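You operate a simulated robot arm through the tools that you are given. There is no shell and no other tool. Be economical: measure what you need, move in short steps, check, and stop when the job is done.

The job below is to be done with a simulated robot arm. You get a single attempt, and the scene is never put back.

Task
Stipple the coated tile at N24 with the light box on High, then lay it in the bay at N25.
Fine: set switch and dial before stippling, switch off at the end; use the pale stiff brush from the rack and put it back; the yellow tile stays, clean.

The check looks at the end state, three seconds after you hand in, the way a careful person would. Anything else that was tipped, shoved, dropped, spilled or broken makes it a failure.

Robot
A 6-joint arm with a two-finger parallel gripper, fixed in place. Base frame: the origin is at the foot of the arm, x ahead of it, y to its left, z up. Readings come in mm, degrees, newtons and seconds.
With the tool pointing down near the work surface it reaches from about 260 to 680 mm from the base axis. Its first joint turns from -66.0 to 66.0 degrees. Payload 2.9 kg.
Tool frame: the origin (TCP) lies between the finger pads and is the grasp point; the fingertips stand 30 mm ahead of it; z points along the fingers, y is the line along which they close. The gripper opens to 110 mm. The fingers are 20 mm wide and 10 mm thick; the gripper's body (48 by 112 mm) begins 55 mm behind the TCP.
Orientation is told as [roll, pitch, yaw] about the base's x, y, z axes, in that order, counted from this pose: with the fingers straight down and closing along the base's y, the tool's x points along the base's -x, its y along +y and its z along -z.

Tools
- The arm moves only by the tool arm_command. Its argument "motion" is one flat list of numbers, 7 for each row, row after row: the shift along the base's x, y, z in mm, then the turn, a rotation vector about the base's x, y, z in degrees, then the opening, from 0 (shut) to 1 (fully open). In form: [dx, dy, dz, ax, ay, az, fingers, dx, dy, dz, ax, ay, az, fingers, ...]. A call has 1 to 12 rows; each row is the pose to reach, as a shift and turn from the pose commanded when the call began. Rows are played at 5 a second. More than 50 mm and 8.6 degrees between two rows, or a gripper value outside its range, and nothing of the call is played. A pose out of reach is approached as far as the arm can. The call stops where the force on the tool passes 40 N (or 10 N more than at its start, if that is more) or the arm is blocked; 0.2 s more then pass. Each finger travels about 108 mm/s and halts on what it meets, pressing with about 32 N; the grip force reading is that of the motor and also rises with nothing between the fingers. The clock runs only during rows and for 0.2 s after the last one: add rows that repeat a pose to give the fingers time. The reply holds the time, the measured pose of the TCP, the force on the tool along the base axes, the opening and the grip force, in the units named above and with some noise.
- Cameras (640 x 400 px; columns grow to the right, rows downward): "scene" is fixed at [79.1, 428, 1397.9]; the picture's right is [-0.76, -0.65, 0.00], its down [-0.29, 0.33, -0.90] and it looks along [0.59, -0.68, -0.44] (base axes); focal length 350 px, centre (320, 200). "wrist" rides on the gripper at [-36, 0, -57] in the tool frame; the picture's right is [0.00, -1.00, 0.00], its down [0.97, 0.00, -0.24] and it looks along [0.24, 0.00, 0.97] (tool axes); focal length 218 px, centre (320, 200). There is no depth. A picture from a camera that has moved, and an enlarged one, comes with that camera's place and axes in the base frame and with its lens.
- camera(camera): a new picture of that camera. The clock stands still meanwhile.
- enlarge(camera, box): a new picture of the part [left, top, right, bottom] of that camera's present view, enlarged. The clock stands still meanwhile.
- close_job(): hands the job in; it is judged then, once.

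Go step by step. Nothing tells you positions but the pictures and the camera data: compare them with the known pose of the tool, close in by small moves and look again before you grip or let go. The budget is 120 turns and 68 pictures, counting those below and the enlarged ones. Unless the task says otherwise, let go and move clear before handing in, and close with one line.

The tools are called as name(argument=value, ...) on one line, values as JSON. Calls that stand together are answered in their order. arm_command: Moves the arm, as the interface text tells. Its arguments: {"type":"object","properties":{"motion":{"type":"array","items":{"type":"number"}}},"required":["motion"]} The other tools are called the same way: camera (camera) takes a picture; enlarge (camera, box) takes an enlarged picture of a part of a camera's view; close_job () hands the job in.

At the start:

```text
time: 0.0
tool_pos: [447.9, 51.6, 1176.8]
tcp_rot: [0.0, 0.0, 0.0]
ft_force: [0.9, -0.7, -0.6]
finger_gap: 109.9
gripper_force: 0.1
```

scene: 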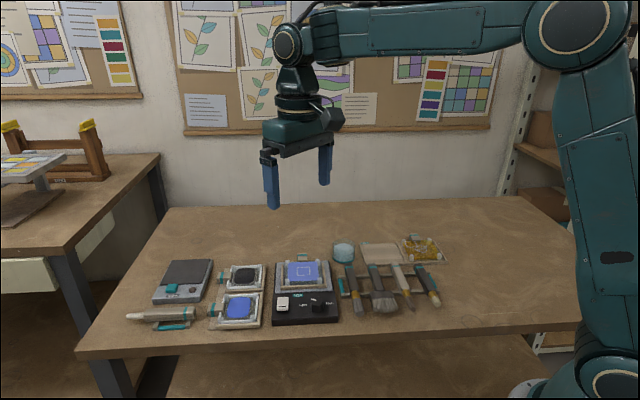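
wrist: 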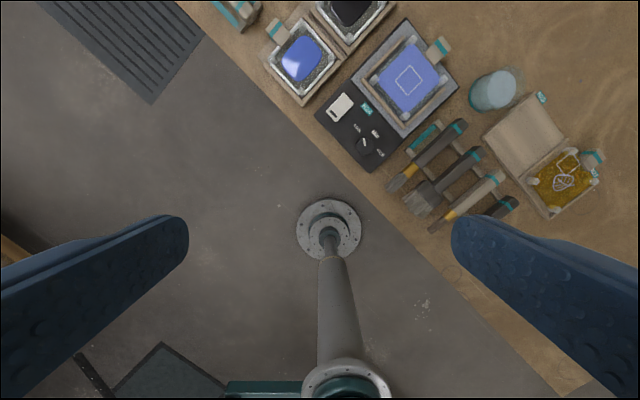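

I see a table with a light box (switch and dial), a brush rack, two tiles in bays and a yellow tile. I'll enlarge the pictures to read labels and details.

enlarge(camera="scene", box=[120, 230, 290, 336])

enlarge(camera="scene", box=[260, 230, 460, 355])

enlarge(camera="wrist", box=[240, 0, 480, 150])

enlarge(camera="wrist", box=[380, 60, 620, 240])

```text
3.76 times, centred on (205, 283) of scene
camera zoom: at [79.1, 428.0, 1397.9], right [-0.76, -0.65, 0.0], down [-0.29, 0.33, -0.9], along [0.59, -0.68, -0.44], focal length 1318 px, centre (753, -112)
```

zoom: 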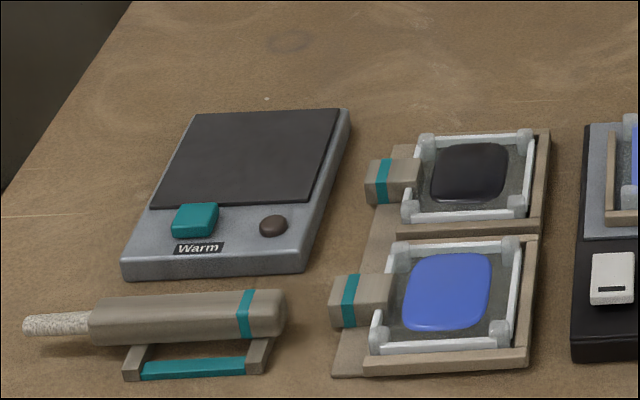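

```text
3.20 times, centred on (360, 292) of scene
camera zoom: at [79.1, 428.0, 1397.9], right [-0.76, -0.65, 0.0], down [-0.29, 0.33, -0.9], along [0.59, -0.68, -0.44], focal length 1120 px, centre (192, -96)
```

zoom: 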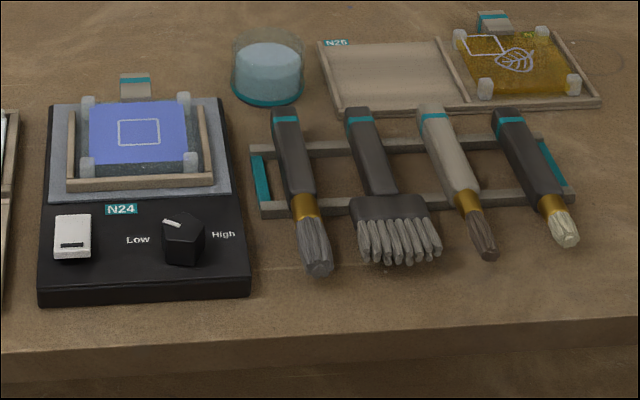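

```text
2.67 times, centred on (360, 75) of wrist
camera zoom: at [484.3, 50.5, 1233.6], right [0.0, -1.0, 0.0], down [-0.97, 0.0, 0.24], along [-0.24, 0.0, -0.97], focal length 582 px, centre (213, 533)
```

zoom: 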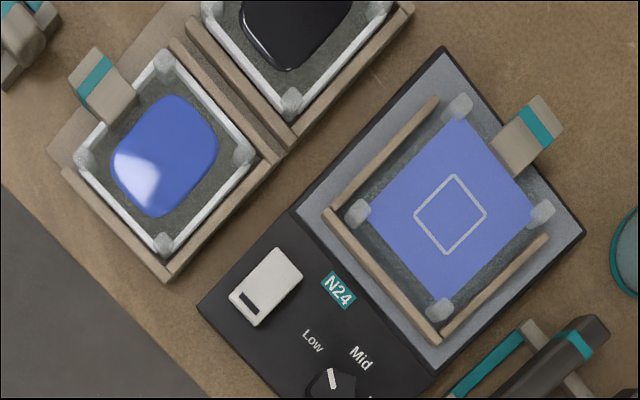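

```text
2.22 times, centred on (500, 150) of wrist
camera zoom: at [484.3, 50.5, 1233.6], right [0.0, -1.0, 0.0], down [-0.97, 0.0, 0.24], along [-0.24, 0.0, -0.97], focal length 485 px, centre (-80, 311)
```

zoom: 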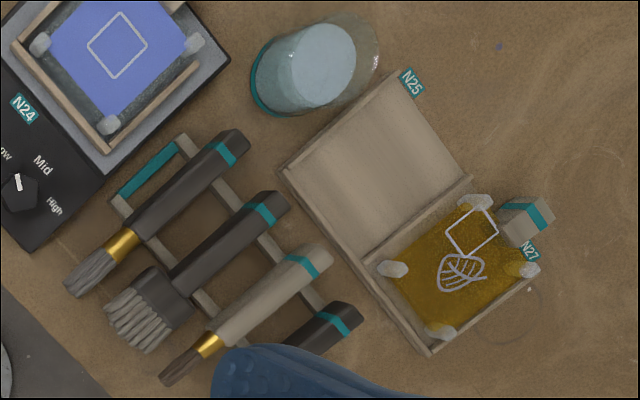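

The light box is near (530,-50), the brush rack near (430,-120), bay N25 further right. The workspace is yawed about -57°, so I turn the wrist to match it and come lower for measuring.

arm_command(motion=[10, -15, -18, 0, 0, -8, 1, 20, -31, -37, 0, 0, -16, 1, 30, -47, -55, 0, 0, -24, 1, 40, -63, -74, 0, 0, -32, 1, 50, -79, -92, 0, 0, -40, 1, 60, -95, -111, 0, 0, -48, 1, 70, -110, -130, 0, 0, -56, 1, 70, -110, -130, 0, 0, -56, 1])

camera(camera="wrist")

```text
time: 1.8
tool_pos: [517.6, -59.3, 1046.3]
tcp_rot: [0.0, 0.0, -56.2]
ft_force: [-0.1, 0.7, -0.5]
finger_gap: 110.0
gripper_force: 0.0
```

```text
61 pictures are left
camera wrist: at [537.8, -90.0, 1103.3], right [-0.83, -0.56, 0.0], down [-0.54, 0.81, 0.24], along [-0.13, 0.2, -0.97], focal length 218 px, centre (320, 200)
```

wrist: 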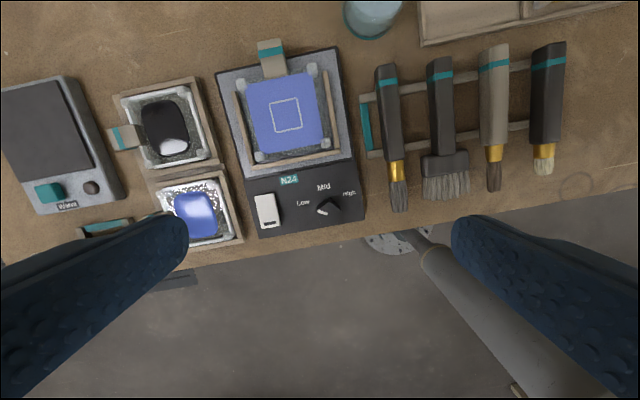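

Everything is aligned at about yaw -46°. I turn another 10° and go lower above the light box.

arm_command(motion=[-5, 4, -40, 0, 0, 5, 1, -10, 9, -80, 0, 0, 10, 1, -10, 9, -80, 0, 0, 10, 1])

camera(camera="wrist")

enlarge(camera="wrist", box=[190, 20, 430, 220])

```text
time: 2.6
tool_pos: [507.3, -48.8, 968.4]
tcp_rot: [0.0, 0.0, -45.9]
ft_force: [-0.1, -0.1, -0.8]
finger_gap: 109.8
gripper_force: 0.0
```

```text
60 pictures are left
camera wrist: at [533.4, -75.6, 1025.0], right [-0.72, -0.7, 0.0], down [-0.68, 0.7, 0.24], along [-0.17, 0.17, -0.97], focal length 218 px, centre (320, 200)
```

wrist: 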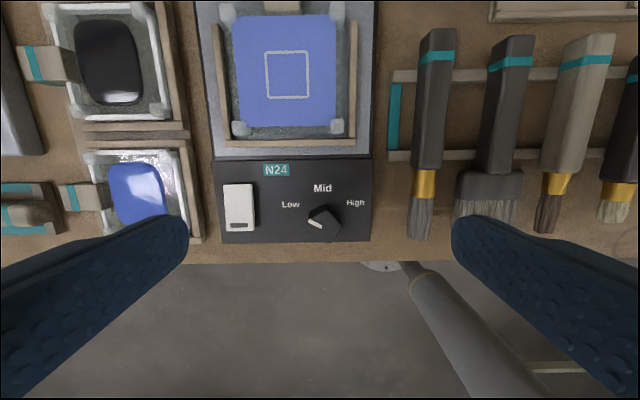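

```text
2.00 times, centred on (310, 120) of wrist
camera zoom: at [533.4, -75.6, 1025.0], right [-0.72, -0.7, 0.0], down [-0.68, 0.7, 0.24], along [-0.17, 0.17, -0.97], focal length 436 px, centre (340, 360)
```

zoom: 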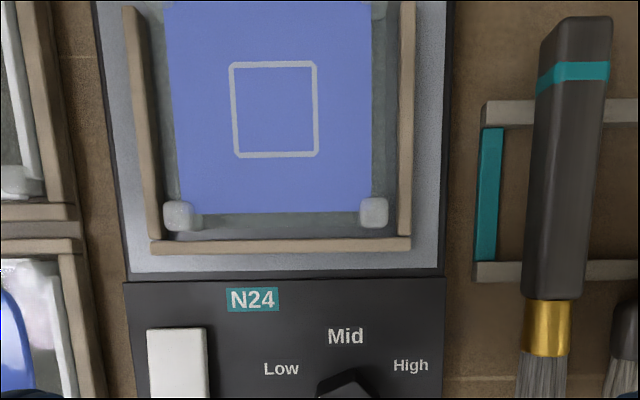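

enlarge(camera="wrist", box=[210, 155, 380, 250])

enlarge(camera="scene", box=[268, 285, 345, 330])

enlarge(camera="scene", box=[335, 255, 450, 320])

```text
3.76 times, centred on (295, 202) of wrist
camera zoom: at [533.4, -75.6, 1025.0], right [-0.72, -0.7, 0.0], down [-0.68, 0.7, 0.24], along [-0.17, 0.17, -0.97], focal length 822 px, centre (414, 191)
```

zoom: 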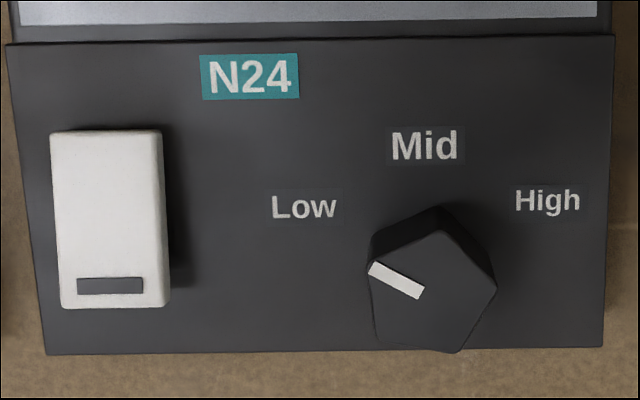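

```text
8.31 times, centred on (306, 308) of scene
camera zoom: at [79.1, 428.0, 1397.9], right [-0.76, -0.65, 0.0], down [-0.29, 0.33, -0.9], along [0.59, -0.68, -0.44], focal length 2910 px, centre (432, -694)
```

zoom: 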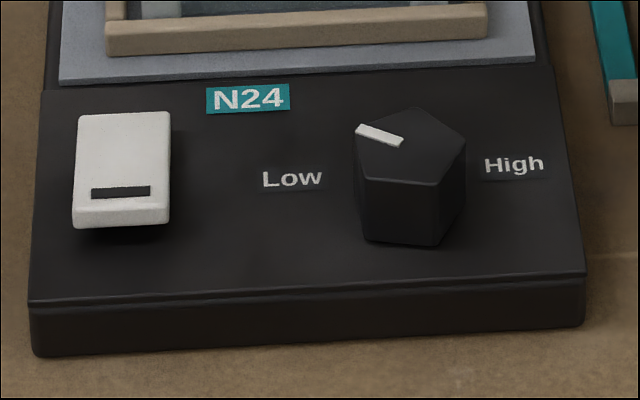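

```text
5.57 times, centred on (392, 288) of scene
camera zoom: at [79.1, 428.0, 1397.9], right [-0.76, -0.65, 0.0], down [-0.29, 0.33, -0.9], along [0.59, -0.68, -0.44], focal length 1949 px, centre (-84, -287)
```

zoom: 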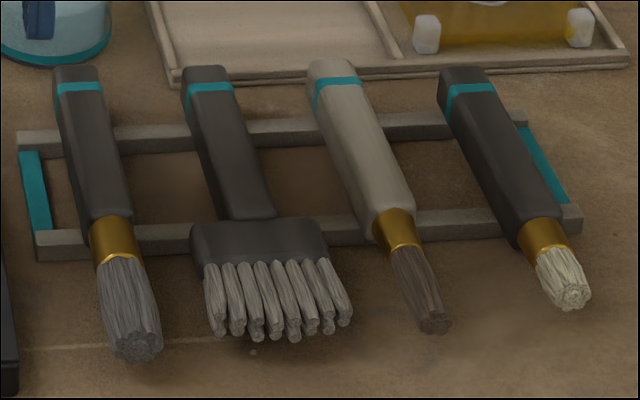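

Rack brush 4 (far right) is the pale, short, stiff one. The dial points to Low and the switch's marked front end stands raised (off). I close the fingers and hover above the switch's front end.

arm_command(motion=[11, 25, -10, 0, 0, 0, 0.7, 22, 50, -30, 0, 0, 0, 0.3, 33, 75, -60, 0, 0, 0, 0, 33, 75, -68, 0, 0, 0, 0, 33, 75, -68, 0, 0, 0, 0, 33, 75, -68, 0, 0, 0, 0])

camera(camera="wrist")

```text
time: 4.0
tool_pos: [540.0, 26.1, 900.9]
tcp_rot: [0.0, 0.0, -46.0]
ft_force: [0.5, -0.4, 0.1]
finger_gap: 0.0
gripper_force: 31.6
```

```text
55 pictures are left
camera wrist: at [566.1, -1.3, 956.8], right [-0.72, -0.69, 0.0], down [-0.67, 0.7, 0.24], along [-0.17, 0.17, -0.97], focal length 218 px, centre (320, 200)
```

wrist: 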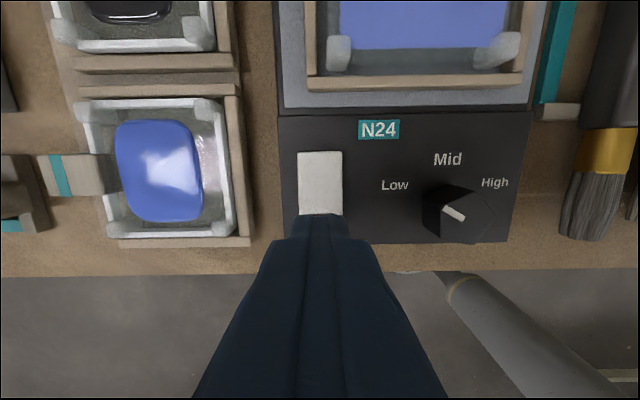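

The fingertips sit over the front part of the rocker. I descend gently.

arm_command(motion=[2, -2, -10, 0, 0, 0, 0, 2, -2, -20, 0, 0, 0, 0, 2, -2, -26, 0, 0, 0, 0, 2, -2, -29, 0, 0, 0, 0, 2, -2, -32, 0, 0, 0, 0])

```text
time: 5.2
tool_pos: [543.5, 22.7, 866.2]
tcp_rot: [0.0, -0.1, -46.0]
ft_force: [0.4, -0.4, -0.6]
finger_gap: 0.3
gripper_force: 32.3
```

arm_command(motion=[0, 0, -2, 0, 0, 0, 0, 0, 0, -4, 0, 0, 0, 0, 0, 0, -6, 0, 0, 0, 0])

enlarge(camera="scene", box=[248, 265, 345, 330])

```text
time: 6.0
tool_pos: [542.8, 24.1, 862.5]
tcp_rot: [0.1, -0.1, -45.8]
ft_force: [-10.7, 3.0, 22.7]
finger_gap: 0.0
gripper_force: 32.0
```

```text
6.15 times, centred on (296, 298) of scene
camera zoom: at [78.4, 428.1, 1397.9], right [-0.76, -0.65, 0.0], down [-0.29, 0.33, -0.9], along [0.59, -0.68, -0.44], focal length 2155 px, centre (465, -400)
```

zoom: 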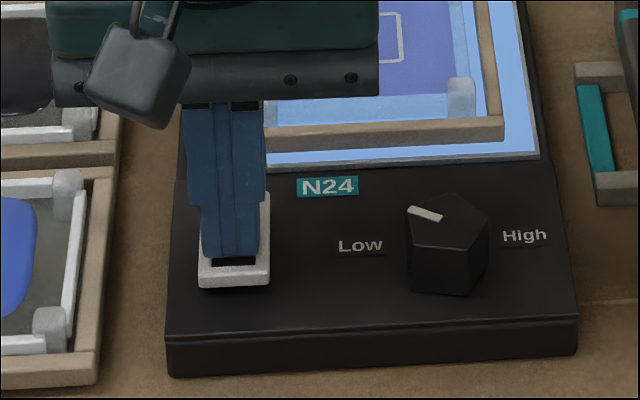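

The light box is lit, so the switch is on. Now I lift, go over the dial at about (483.5,-30), and pre-turn to yaw 33 so a 120° clockwise turn stays in range.

arm_command(motion=[0, 0, 40, 0, 0, 0, 0, -10, -9, 60, 0, 0, 8, 0, -20, -18, 60, 0, 0, 16, 0.2, -30, -27, 60, 0, 0, 24, 0.3, -40, -36, 60, 0, 0, 32, 0.5, -50, -45, 60, 0, 0, 40, 0.5, -59.4, -53.4, 60, 0, 0, 48, 0.5, -59.4, -53.4, 60, 0, 0, 56, 0.5, -59.4, -53.4, 60, 0, 0, 64, 0.5, -59.4, -53.4, 60, 0, 0, 72, 0.5, -59.4, -53.4, 60, 0, 0, 79, 0.5, -59.4, -53.4, 60, 0, 0, 79, 0.5])

camera(camera="wrist")

```text
time: 8.6
tool_pos: [484.4, -30.6, 921.0]
tcp_rot: [0.0, 0.0, 33.1]
ft_force: [-0.5, 0.2, 0.6]
finger_gap: 55.1
gripper_force: 0.0
```

```text
53 pictures are left
camera wrist: at [514.5, -11.6, 977.7], right [0.55, -0.84, 0.0], down [-0.81, -0.53, 0.24], along [-0.2, -0.13, -0.97], focal length 218 px, centre (320, 200)
```

wrist: 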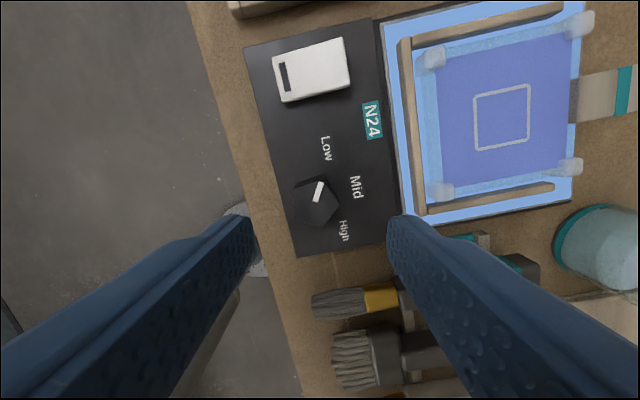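

The dial is centered between the fingers. I descend around it and close.

arm_command(motion=[0, 0, -30, 0, 0, 0, 0.5, 0, 0, -50, 0, 0, 0, 0.5, 0, 0, -58, 0, 0, 0, 0.5, 0, 0, -63, 0, 0, 0, 0.5, 0, 0, -63, 0, 0, 0, 0.2, 0, 0, -63, 0, 0, 0, 0.15, 0, 0, -63, 0, 0, 0, 0.15])

camera(camera="wrist")

```text
time: 10.2
tool_pos: [482.2, -28.4, 858.1]
tcp_rot: [0.3, 0.0, 33.3]
ft_force: [-14.0, 23.0, 5.2]
finger_gap: 29.8
gripper_force: 45.0
```

```text
52 pictures are left
camera wrist: at [513.7, -9.5, 913.9], right [0.55, -0.84, -0.01], down [-0.81, -0.53, 0.24], along [-0.2, -0.13, -0.97], focal length 218 px, centre (320, 200)
```

wrist: 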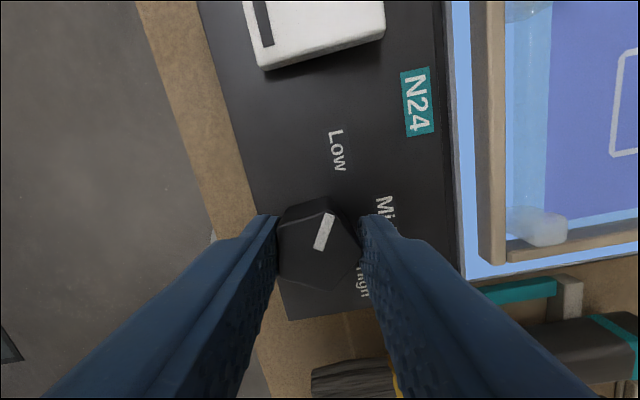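

Gripped, but with a side load; the dial sits about 2–3 mm toward tool +y. I shift to relieve it.

arm_command(motion=[-1.4, 2.1, 0, 0, 0, 0, 0.1, -1.4, 2.1, 0, 0, 0, 0, 0.1])

```text
time: 10.8
tool_pos: [482.5, -26.7, 857.7]
tcp_rot: [0.0, -0.1, 33.0]
ft_force: [-1.3, 12.4, -11.0]
finger_gap: 29.8
gripper_force: 45.0
```

arm_command(motion=[0, 0.8, 0, 0, 0, -6, 0.1, 0, 0.8, 0, 0, 0, -12, 0.1, 0, 0.8, 0, 0, 0, -18, 0.1, 0, 0.8, 0, 0, 0, -24, 0.1, 0, 0.8, 0, 0, 0, -30, 0.1])

camera(camera="wrist")

```text
time: 12.0
tool_pos: [482.4, -28.8, 856.8]
tcp_rot: [-0.1, 0.1, 2.8]
ft_force: [1.5, -3.3, -21.9]
finger_gap: 30.0
gripper_force: 44.5
```

```text
51 pictures are left
camera wrist: at [518.6, -27.3, 914.0], right [0.05, -1.0, 0.0], down [-0.97, -0.05, 0.24], along [-0.24, -0.01, -0.97], focal length 218 px, centre (320, 200)
```

wrist: 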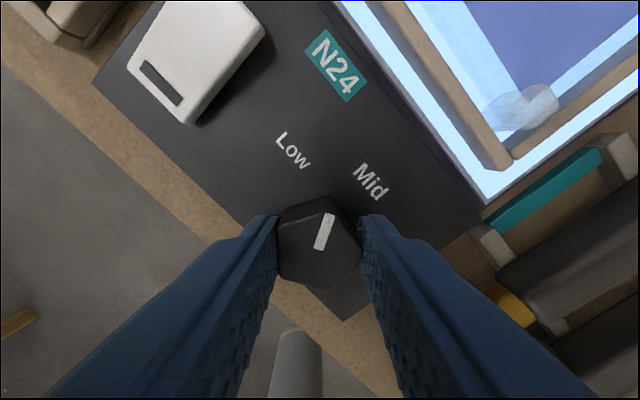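

The dial turns with the gripper. I continue clockwise.

arm_command(motion=[0, 0, -0.5, 0, 0, -7.5, 0.1, 0, 0, -0.5, 0, 0, -15, 0.1, 0, 0, -0.5, 0, 0, -22.5, 0.1, 0, 0, -0.5, 0, 0, -30, 0.1, 0, 0, -0.5, 0, 0, -37.5, 0.1, 0, 0, -0.5, 0, 0, -45, 0.1, 0, 0, -0.5, 0, 0, -52.5, 0.1, 0, 0, -0.5, 0, 0, -60, 0.1, 0, 0, -0.5, 0, 0, -67.5, 0.1, 0, 0, -0.5, 0, 0, -75, 0.1, 0, 0, -0.5, 0, 0, -80, 0.1])

camera(camera="wrist")

```text
time: 14.4
tool_pos: [480.5, -27.1, 855.4]
tcp_rot: [-0.1, 0.0, -77.0]
ft_force: [-13.8, -7.8, -4.1]
finger_gap: 29.6
gripper_force: 45.0
```

```text
50 pictures are left
camera wrist: at [489.6, -63.2, 914.0], right [-0.97, -0.22, 0.0], down [-0.22, 0.95, 0.24], along [-0.06, 0.23, -0.97], focal length 218 px, centre (320, 200)
```

wrist: 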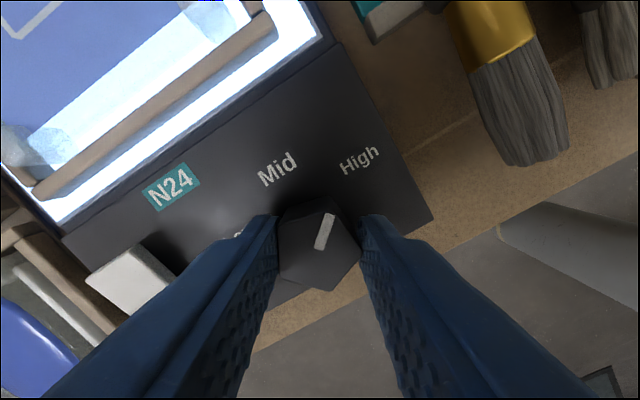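

arm_command(motion=[-0.7, -0.3, 0, 0, 0, -4, 0.1, -1, -0.3, 0, 0, 0, -8, 0.1, -1, -0.3, 0, 0, 0, -11, 0.1])

camera(camera="wrist")

```text
time: 15.2
tool_pos: [480.4, -27.2, 857.5]
tcp_rot: [0.1, 0.1, -88.0]
ft_force: [-10.9, -1.2, -5.5]
finger_gap: 29.9
gripper_force: 45.5
```

```text
49 pictures are left
camera wrist: at [482.7, -63.9, 914.1], right [-1.0, -0.04, 0.0], down [-0.03, 0.97, 0.24], along [-0.01, 0.24, -0.97], focal length 218 px, centre (320, 200)
```

wrist: 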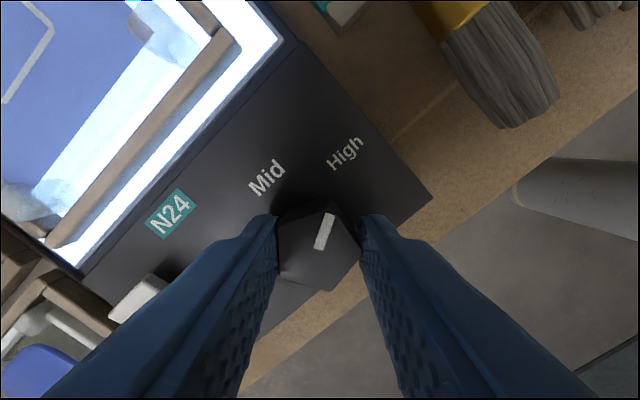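

Pointer appears aimed at High. I release, rise, and check from above at yaw -46.

arm_command(motion=[0, 0, 0, 0, 0, 0, 0.5, 0, 0, 0, 0, 0, 0, 0.5, 0, 0, 30, 0, 0, 0, 0.5, 0, 0, 65, 0, 0, 8, 0.5, 3, -3, 90, 0, 0, 16, 0.6, 6, -6, 110, 0, 0, 24, 0.8, 8, -8, 110, 0, 0, 32, 1, 10, -10, 110, 0, 0, 40, 1, 10, -10, 110, 0, 0, 42, 1, 10, -10, 110, 0, 0, 42, 1])

camera(camera="wrist")

enlarge(camera="wrist", box=[190, 135, 390, 255])

```text
time: 17.4
tool_pos: [490.1, -38.6, 966.9]
tcp_rot: [0.0, 0.0, -45.9]
ft_force: [0.9, -0.8, -0.1]
finger_gap: 109.9
gripper_force: 0.0
```

```text
48 pictures are left
camera wrist: at [516.3, -64.6, 1024.6], right [-0.72, -0.7, 0.0], down [-0.68, 0.7, 0.24], along [-0.17, 0.17, -0.97], focal length 218 px, centre (320, 200)
```

wrist: 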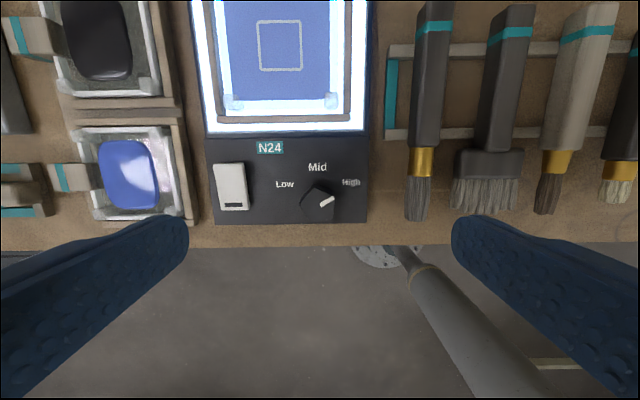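

```text
3.20 times, centred on (290, 195) of wrist
camera zoom: at [516.3, -64.6, 1024.6], right [-0.72, -0.7, 0.0], down [-0.68, 0.7, 0.24], along [-0.17, 0.17, -0.97], focal length 698 px, centre (416, 216)
```

zoom: 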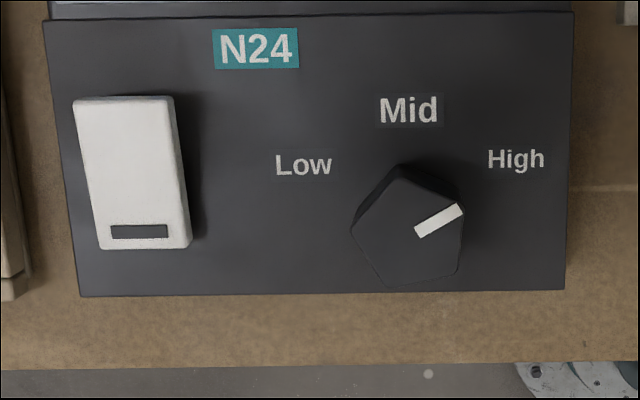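

The dial is on High. Now over to the pale stiff brush at the right end of the rack for measuring.

arm_command(motion=[-22, -34, 0, 0, 0, 0, 1, -44, -68, 0, 0, 0, 0, 1, -66, -102, 0, 0, 0, 0, 1, -88, -136, 0, 0, 0, 0, 1, -110, -170, 0, 0, 0, 0, 0.7, -132, -204, 0, 0, 0, 0, 0.5, -154, -239, 0, 0, 0, 0, 0.5, -154, -239, 0, 0, 0, 0, 0.5])

camera(camera="wrist")

```text
time: 19.2
tool_pos: [335.6, -278.6, 965.8]
tcp_rot: [0.0, 0.0, -46.0]
ft_force: [0.4, -0.4, 0.6]
finger_gap: 55.2
gripper_force: 0.1
```

```text
46 pictures are left
camera wrist: at [361.4, -304.4, 1022.9], right [-0.72, -0.69, 0.0], down [-0.67, 0.7, 0.24], along [-0.17, 0.17, -0.97], focal length 218 px, centre (320, 200)
```

wrist: 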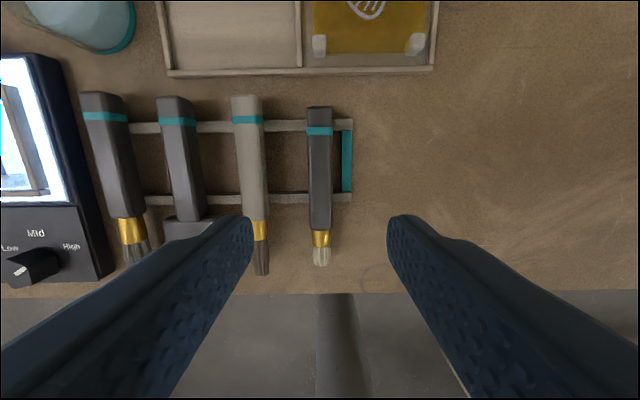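

The brush is centered under the gripper; I'll grip between the rails, 22 mm toward the handle end. Descend partway and check.

arm_command(motion=[8, -8, -35, 0, 0, 0, 0.5, 15.3, -15.8, -60, 0, 0, 0, 0.5, 15.3, -15.8, -85, 0, 0, 0, 0.5, 15.3, -15.8, -85, 0, 0, 0, 0.5])

camera(camera="wrist")

```text
time: 20.2
tool_pos: [352.3, -293.1, 880.7]
tcp_rot: [0.0, -0.1, -46.0]
ft_force: [-0.4, -0.3, -0.3]
finger_gap: 54.9
gripper_force: 0.0
```

```text
45 pictures are left
camera wrist: at [376.8, -319.3, 938.1], right [-0.72, -0.69, 0.0], down [-0.67, 0.7, 0.24], along [-0.17, 0.17, -0.97], focal length 218 px, centre (320, 200)
```

wrist: 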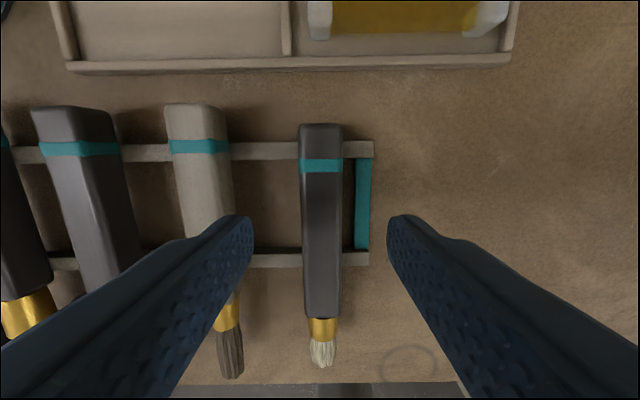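

arm_command(motion=[0, 0, -10, 0, 0, 0, 0.42, 0, 0, -25, 0, 0, 0, 0.42, 0, 0, -35, 0, 0, 0, 0.42, 0, 0, -41, 0, 0, 0, 0.42, 0, 0, -41, 0, 0, 0, 0.2, 0, 0, -41, 0, 0, 0, 0.1, 0, 0, -41, 0, 0, 0, 0.1])

camera(camera="wrist")

```text
time: 21.8
tool_pos: [352.4, -292.3, 841.4]
tcp_rot: [0.0, 0.0, -46.0]
ft_force: [1.6, 0.0, 1.1]
finger_gap: 21.1
gripper_force: 31.9
```

```text
44 pictures are left
camera wrist: at [377.2, -319.1, 897.8], right [-0.72, -0.69, 0.0], down [-0.67, 0.7, 0.24], along [-0.17, 0.17, -0.97], focal length 218 px, centre (320, 200)
```

wrist: 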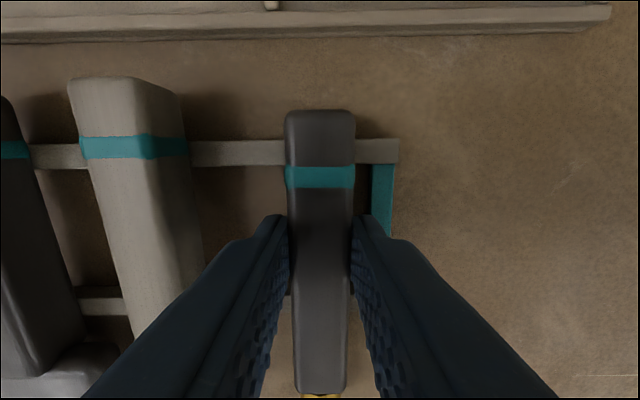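

The brush is gripped (21 mm). I lift straight up, then pitch the tool so the bristles point down.

arm_command(motion=[0, 0, 20, 0, 0, 0, 0.1, 0, 0, 50, 0, 0, 0, 0.1, 0, 0, 90, 0, 0, 0, 0.1, 0, 0, 130, 0, 0, 0, 0.1, 0, 0, 160, -5.75, -5.56, 0, 0.1, 0, 0, 170, -11.5, -11.1, 0, 0.1, 0, 0, 180, -17.3, -16.7, 0, 0.1, 0, 0, 180, -23, -22.2, 0, 0.1, 0, 0, 180, -28.8, -27.8, 0, 0.1, 0, 0, 180, -34.5, -33.4, 0, 0.1])

camera(camera="scene")

```text
time: 24.0
tool_pos: [351.5, -292.1, 1021.6]
tcp_rot: [0.1, -48.0, -46.1]
ft_force: [-0.2, 0.9, -0.8]
finger_gap: 21.1
gripper_force: 32.0
```

```text
43 pictures are left
```

scene: 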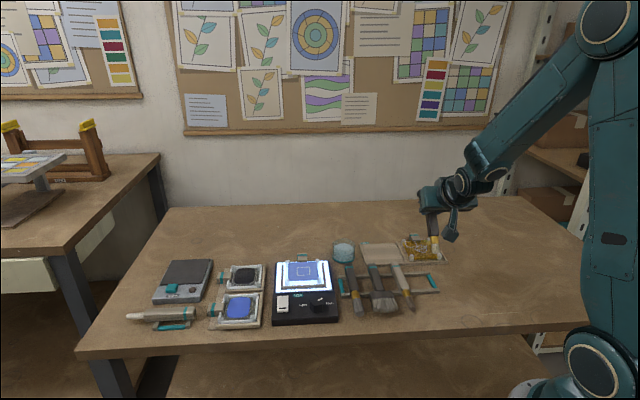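

arm_command(motion=[0, 0, 5, -5.75, -5.56, 0, 0.1, 15, 13, 10, -11.5, -11.1, 0, 0.1, 40, 34, 10, -17.3, -16.7, 0, 0.1, 70, 59, 10, -23, -22.2, 0, 0.1, 100, 85, 10, -28.8, -27.8, 0, 0.1, 130, 110, 10, -28.8, -27.8, 0, 0.1, 160, 136, 10, -28.8, -27.8, 0, 0.1, 190, 161, 10, -28.8, -27.8, 0, 0.1, 215, 181, 10, -28.8, -27.8, 0, 0.1, 229, 193, 10, -28.8, -27.8, 0, 0.1, 229, 193, 10, -28.8, -27.8, 0, 0.1])

camera(camera="wrist")

enlarge(camera="scene", box=[230, 190, 390, 330])

```text
time: 26.4
tool_pos: [582.0, -97.2, 1031.3]
tcp_rot: [0.0, -88.0, -46.1]
ft_force: [-0.3, 0.4, 0.1]
finger_gap: 21.1
gripper_force: 32.0
out of reach, approached as far as the arm can: row 5
```

```text
42 pictures are left
camera wrist: at [544.3, -58.3, 1068.8], right [-0.72, -0.7, 0.0], down [-0.19, 0.2, -0.96], along [0.67, -0.69, -0.27], focal length 218 px, centre (320, 200)
```

wrist: 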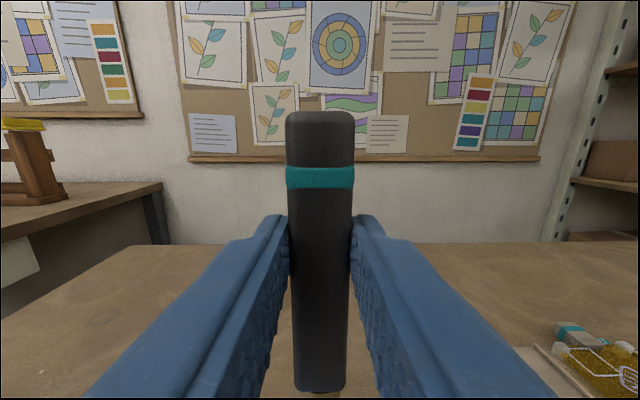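

```text
2.86 times, centred on (310, 260) of scene
camera zoom: at [79.1, 428.0, 1397.9], right [-0.76, -0.65, 0.0], down [-0.29, 0.33, -0.9], along [0.59, -0.68, -0.44], focal length 1000 px, centre (349, 29)
```

zoom: 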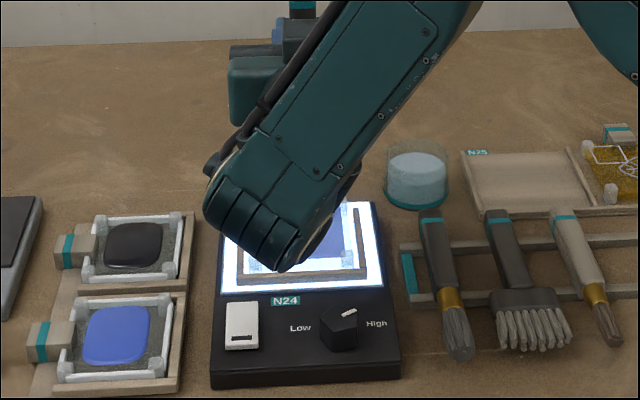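

The tool is upright with bristles down, but the arm blocks the scene view. I turn about z by +46° so the scene camera can see the brush tip.

arm_command(motion=[0, 0, 0, 0, 0, 8, 0.1, 0, 0, 0, 0, 0, 16, 0.1, 0, 0, 0, 0, 0, 24, 0.1, 0, 0, 0, 0, 0, 32, 0.1, 0, 0, 0, 0, 0, 40, 0.1, 0, 0, 0, 0, 0, 48, 0.1, 0, 0, 0, 0, 0, 56, 0.1, 0, 0, 0, 0, 0, 56, 0.1])

enlarge(camera="scene", box=[220, 170, 380, 310])

```text
time: 28.2
tool_pos: [581.8, -98.9, 1029.2]
tcp_rot: [-7.2, -88.0, 17.2]
ft_force: [-0.3, 0.7, 0.3]
finger_gap: 21.2
gripper_force: 31.7
out of reach, approached as far as the arm can: row 5, 6
```

```text
2.86 times, centred on (300, 240) of scene
camera zoom: at [79.2, 427.9, 1397.9], right [-0.76, -0.65, 0.0], down [-0.29, 0.33, -0.9], along [0.59, -0.68, -0.44], focal length 1000 px, centre (377, 86)
```

zoom: 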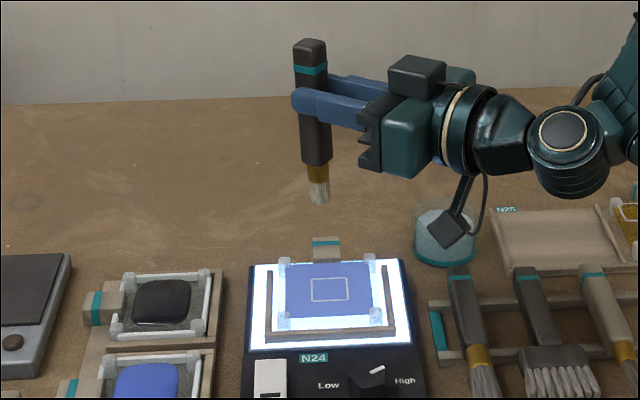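

I can see the tip clearly. A piece hanging at the tool's wrist would come near the first brush if fully horizontal, so I tilt back to about 76° pitch, move the tip over the square's centre (~586,-95) and lower part way.

arm_command(motion=[6, 2, 0, -1, 5.9, 0, 0.1, 12, 4, 0, -2.1, 11.8, 0, 0.1, 17, 6, -20, -2.1, 11.8, 0, 0.1, 17, 6, -40, -2.1, 11.8, 0, 0.1, 17, 6, -58, -2.1, 11.8, 0, 0.1, 17, 6, -58, -2.1, 11.8, 0, 0.1])

enlarge(camera="scene", box=[240, 200, 370, 320])

```text
time: 29.6
tool_pos: [598.0, -91.7, 973.1]
tcp_rot: [-0.2, -76.1, 10.0]
ft_force: [-0.1, -0.8, -0.7]
finger_gap: 20.9
gripper_force: 32.3
```

```text
3.33 times, centred on (305, 260) of scene
camera zoom: at [79.1, 428.0, 1397.9], right [-0.76, -0.65, 0.0], down [-0.29, 0.33, -0.9], along [0.59, -0.68, -0.44], focal length 1167 px, centre (370, 0)
```

zoom: 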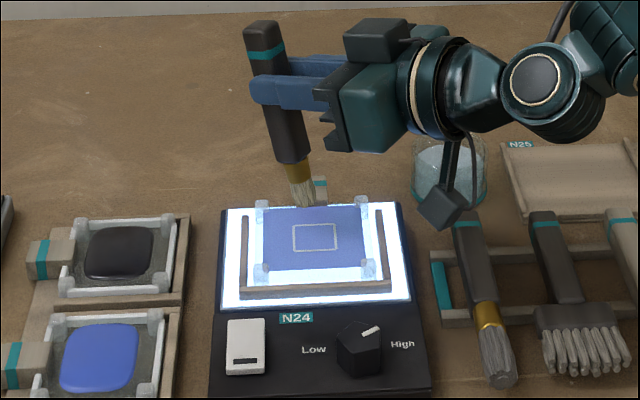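

arm_command(motion=[-4, -3, -5, 0, 0, 0, 0.1, -7.2, -6.2, -12, 0, 0, 0, 0.1, -7.2, -6.2, -20, 0, 0, 0, 0.1, -7.2, -6.2, -20, 0, 0, 0, 0.1])

enlarge(camera="scene", box=[275, 230, 335, 280])

```text
time: 30.6
tool_pos: [590.7, -100.1, 952.2]
tcp_rot: [-0.1, -76.1, 10.0]
ft_force: [-0.9, -0.4, -0.7]
finger_gap: 21.0
gripper_force: 32.5
```

```text
8.00 times, centred on (305, 255) of scene
camera zoom: at [79.1, 428.0, 1397.9], right [-0.76, -0.65, 0.0], down [-0.29, 0.33, -0.9], along [0.59, -0.68, -0.44], focal length 2801 px, centre (440, -240)
```

zoom: 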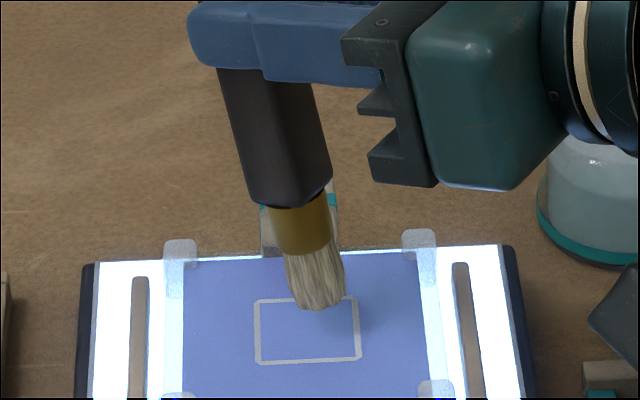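

arm_command(motion=[2.3, 2, -2, 0, 0, 0, 0.1, 2.3, 2, -4, 0, 0, 0, 0.1, 2.3, 2, -6, 0, 0, 0, 0.1, 2.3, 2, -6, 0, 0, 0, 0.1])

enlarge(camera="scene", box=[275, 230, 335, 280])

```text
time: 31.6
tool_pos: [592.6, -95.4, 947.2]
tcp_rot: [0.0, -76.1, 10.0]
ft_force: [0.2, 0.0, -1.0]
finger_gap: 20.9
gripper_force: 31.6
```

```text
8.00 times, centred on (305, 255) of scene
camera zoom: at [79.1, 428.0, 1397.9], right [-0.76, -0.65, 0.0], down [-0.29, 0.33, -0.9], along [0.59, -0.68, -0.44], focal length 2801 px, centre (440, -240)
```

zoom: 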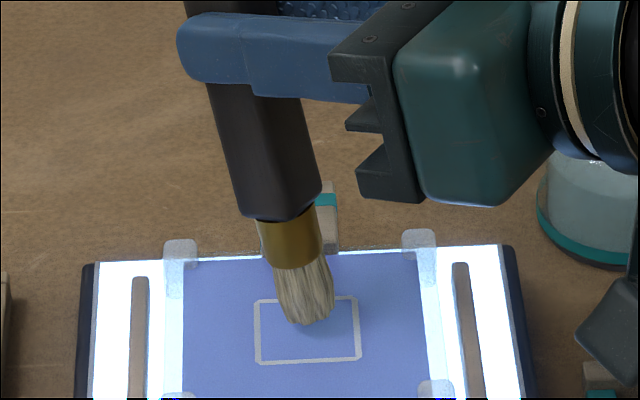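

arm_command(motion=[0, 0, -1.5, 0, 0, 0, 0.1, 0, 0, -3, 0, 0, 0, 0.1, 0, 0, -4, 0, 0, 0, 0.1])

enlarge(camera="scene", box=[275, 230, 335, 280])

```text
time: 32.4
tool_pos: [592.5, -97.1, 944.3]
tcp_rot: [-0.1, -76.2, 10.2]
ft_force: [-1.6, -1.1, 5.4]
finger_gap: 21.2
gripper_force: 32.0
```

```text
8.00 times, centred on (305, 255) of scene
camera zoom: at [79.0, 428.0, 1397.9], right [-0.76, -0.65, 0.0], down [-0.29, 0.33, -0.9], along [0.59, -0.68, -0.44], focal length 2801 px, centre (440, -240)
```

zoom: 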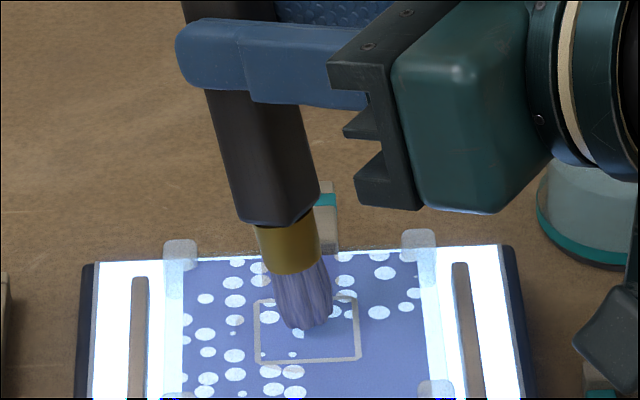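

Contact made (5 N): stipple dots appear. I lift to view.

arm_command(motion=[0, 0, 10, 0, 0, 0, 0.1, 0, 0, 40, 0, 0, 0, 0.1, 0, 0, 60, 0, 0, 0, 0.1])

enlarge(camera="scene", box=[270, 230, 340, 290])

```text
time: 33.2
tool_pos: [592.8, -96.7, 1001.8]
tcp_rot: [0.2, -75.9, 9.8]
ft_force: [0.8, 0.3, -1.7]
finger_gap: 21.0
gripper_force: 32.0
```

```text
6.67 times, centred on (305, 260) of scene
camera zoom: at [79.1, 428.0, 1397.9], right [-0.76, -0.65, 0.0], down [-0.29, 0.33, -0.9], along [0.59, -0.68, -0.44], focal length 2334 px, centre (420, -200)
```

zoom: 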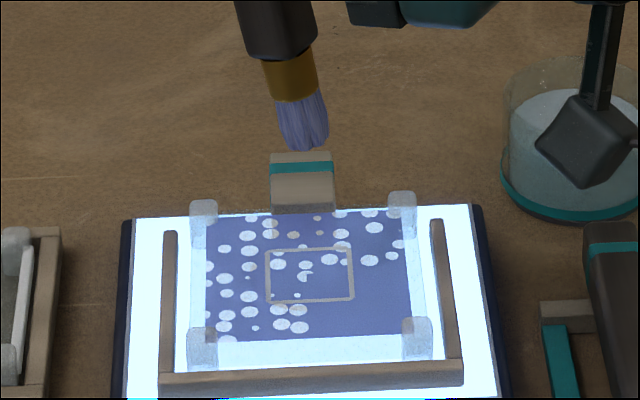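

arm_command(motion=[-10, -1, -30, 0, 0, 0, 0.1, -10, -1, -54, 0, 0, 0, 0.1, -10, -1, -58, 0, 0, 0, 0.1, -10, -1, -60.5, 0, 0, 0, 0.1, -10, -1, -60.5, 0, 0, 0, 0.1, -10, -1, -50, 0, 0, 0, 0.1, -10, -1, -10, 0, 0, 0, 0.1, 0, 0, 0, 0, 0, 0, 0.1])

enlarge(camera="scene", box=[270, 230, 340, 290])

```text
time: 35.0
tool_pos: [593.0, -97.5, 1004.1]
tcp_rot: [0.1, -75.9, 9.8]
ft_force: [0.9, -0.3, 0.3]
finger_gap: 20.9
gripper_force: 31.9
```

```text
6.67 times, centred on (305, 260) of scene
camera zoom: at [79.1, 428.0, 1397.9], right [-0.76, -0.65, 0.0], down [-0.29, 0.33, -0.9], along [0.59, -0.68, -0.44], focal length 2334 px, centre (420, -200)
```

zoom: 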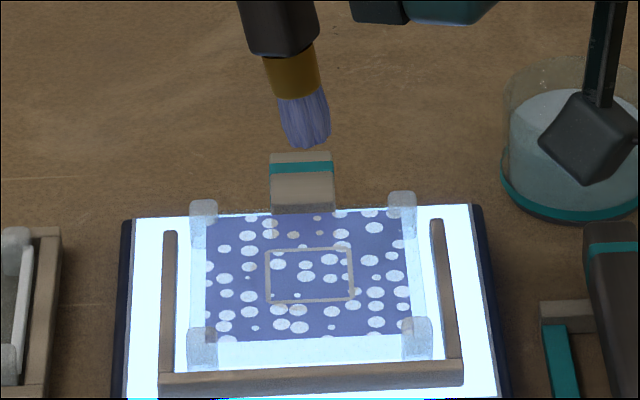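

enlarge(camera="scene", box=[288, 258, 318, 284])

```text
15.38 times, centred on (303, 271) of scene
camera zoom: at [79.1, 428.0, 1397.9], right [-0.76, -0.65, 0.0], down [-0.29, 0.33, -0.9], along [0.59, -0.68, -0.44], focal length 5387 px, centre (582, -892)
```

zoom: 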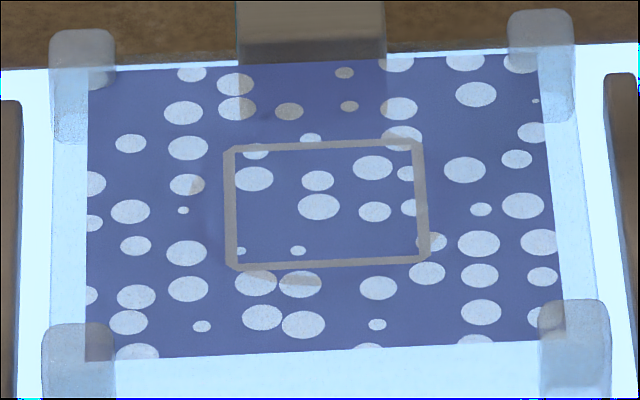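

The stipple dots now cover the whole tile. Next: carry the brush back over the rack with yaw -46°, then pitch back down to its resting orientation.

arm_command(motion=[0, 0, 28, 0, 0, 0, 0.1, -27, -22, 28, 0, 0, -7, 0.1, -54, -44, 28, 0, 0, -14, 0.1, -81, -66, 28, 0, 0, -21, 0.1, -108, -87, 28, 0, 0, -28, 0.1, -135, -109, 28, 0, 0, -35, 0.1, -162, -131, 28, 0, 0, -42, 0.1, -189, -153, 28, 0, 0, -49, 0.1, -216, -175, 28, 0, 0, -56, 0.1, -241.1, -194.8, 28, 0, 0, -56, 0.1, -241.1, -194.8, 28, 0, 0, -56, 0.1])

enlarge(camera="scene", box=[330, 180, 490, 320])

```text
time: 37.4
tool_pos: [352.8, -291.9, 1030.6]
tcp_rot: [0.0, -76.1, -45.8]
ft_force: [0.0, -0.6, -0.9]
finger_gap: 21.0
gripper_force: 32.7
```

```text
2.86 times, centred on (410, 250) of scene
camera zoom: at [79.1, 428.0, 1397.9], right [-0.76, -0.65, 0.0], down [-0.29, 0.33, -0.9], along [0.59, -0.68, -0.44], focal length 1000 px, centre (63, 57)
```

zoom: 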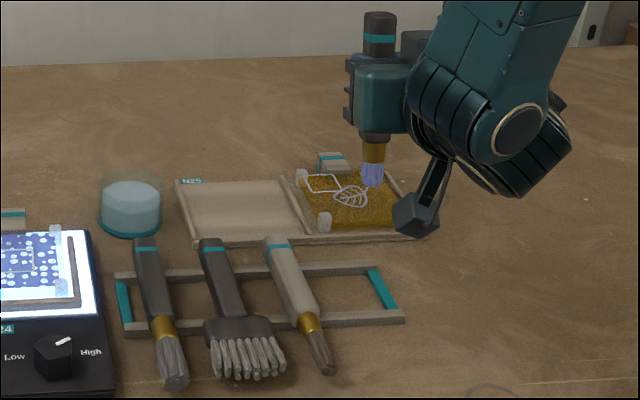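

arm_command(motion=[0, 0, 0, 5.47, 5.29, 0, 0.1, 0, 0, 0, 10.94, 10.58, 0, 0.1, 0, 0, 0, 16.41, 15.87, 0, 0.1, 0, 0, 0, 21.88, 21.16, 0, 0.1, 0, 0, 0, 27.35, 26.45, 0, 0.1, 0, 0, 0, 32.82, 31.74, 0, 0.1, 0, 0, 0, 38.29, 37.03, 0, 0.1, 0, 0, 0, 43.76, 42.32, 0, 0.1, 0, 0, 0, 49.23, 47.61, 0, 0.1, 0, 0, 0, 54.7, 52.9, 0, 0.1, 0, 0, -50, 54.7, 52.9, 0, 0.1, 0, 0, -90, 54.7, 52.9, 0, 0.1])

camera(camera="wrist")

enlarge(camera="scene", box=[330, 200, 470, 320])

```text
time: 40.0
tool_pos: [351.7, -293.0, 939.8]
tcp_rot: [0.0, -0.1, -46.1]
ft_force: [0.5, 0.4, -0.6]
finger_gap: 21.1
gripper_force: 31.8
```

```text
31 pictures are left
camera wrist: at [378.1, -319.4, 996.9], right [-0.72, -0.7, 0.0], down [-0.67, 0.7, 0.24], along [-0.17, 0.17, -0.97], focal length 218 px, centre (320, 200)
```

wrist: 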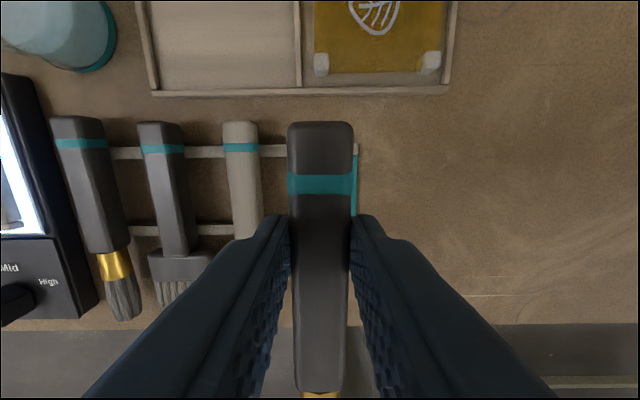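

```text
3.33 times, centred on (400, 260) of scene
camera zoom: at [79.1, 428.0, 1397.9], right [-0.76, -0.65, 0.0], down [-0.29, 0.33, -0.9], along [0.59, -0.68, -0.44], focal length 1167 px, centre (53, 0)
```

zoom: 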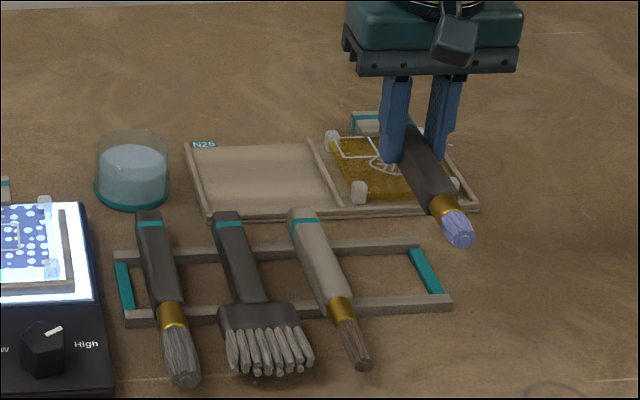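

Brush is near its original resting pose. I lower it onto the rails.

arm_command(motion=[0, 0, -40, 0, 0, 0, 0.1, 0, 0, -70, 0, 0, 0, 0.1, 0, 0, -85, 0, 0, 0, 0.1, 0, 0, -92, 0, 0, 0, 0.1, 0, 0, -96, 0, 0, 0, 0.1, 0, 0, -98, 0, 0, 0, 0.1])

enlarge(camera="scene", box=[330, 220, 450, 320])

```text
time: 41.4
tool_pos: [351.6, -293.1, 845.1]
tcp_rot: [0.1, 0.0, -46.0]
ft_force: [-6.0, 6.4, 19.5]
finger_gap: 21.0
gripper_force: 32.0
```

```text
4.00 times, centred on (390, 270) of scene
camera zoom: at [78.7, 428.4, 1397.8], right [-0.76, -0.65, 0.0], down [-0.29, 0.33, -0.9], along [0.59, -0.68, -0.44], focal length 1401 px, centre (40, -80)
```

zoom: 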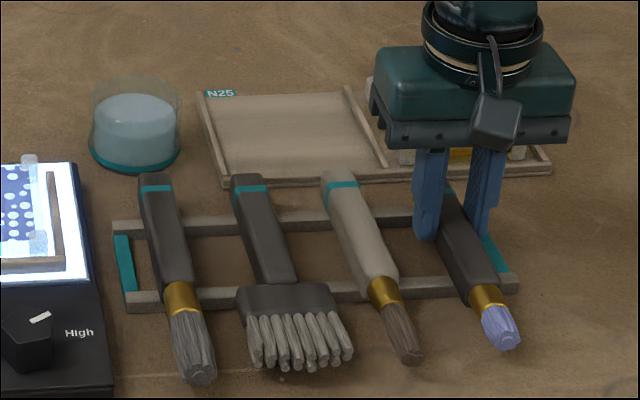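

arm_command(motion=[0, 0, 1, 0, 0, 0, 0.22, 0, 0, 1, 0, 0, 0, 0.3, 0, 0, 1, 0, 0, 0, 0.42, 0, 0, 1, 0, 0, 0, 0.42, 0, 0, 30, 0, 0, 0, 0.42, 0, 0, 70, 0, 0, 0, 0.42, 0, 0, 110, 0, 0, 0, 0.5])

camera(camera="wrist")

enlarge(camera="scene", box=[330, 220, 450, 320])

```text
time: 43.0
tool_pos: [351.4, -292.7, 955.9]
tcp_rot: [0.0, -0.1, -45.9]
ft_force: [0.7, -0.3, -0.1]
finger_gap: 55.1
gripper_force: 0.0
```

```text
28 pictures are left
camera wrist: at [376.9, -320.4, 1011.1], right [-0.72, -0.7, 0.0], down [-0.67, 0.7, 0.24], along [-0.17, 0.17, -0.97], focal length 218 px, centre (320, 200)
```

wrist: 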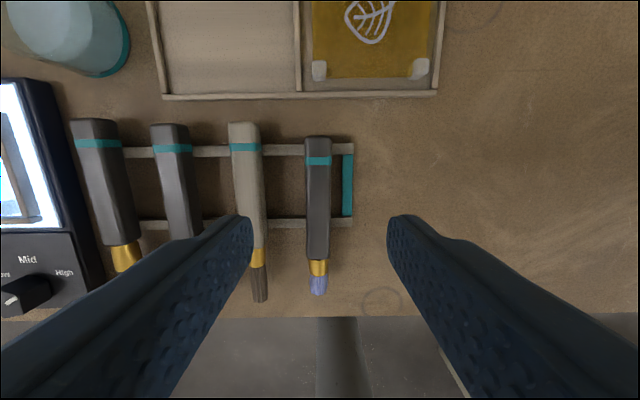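

```text
4.00 times, centred on (390, 270) of scene
camera zoom: at [79.1, 428.0, 1397.9], right [-0.76, -0.65, 0.0], down [-0.29, 0.33, -0.9], along [0.59, -0.68, -0.44], focal length 1401 px, centre (40, -80)
```

zoom: 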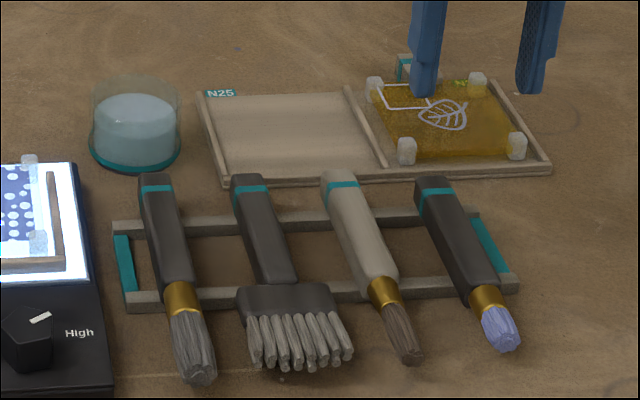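

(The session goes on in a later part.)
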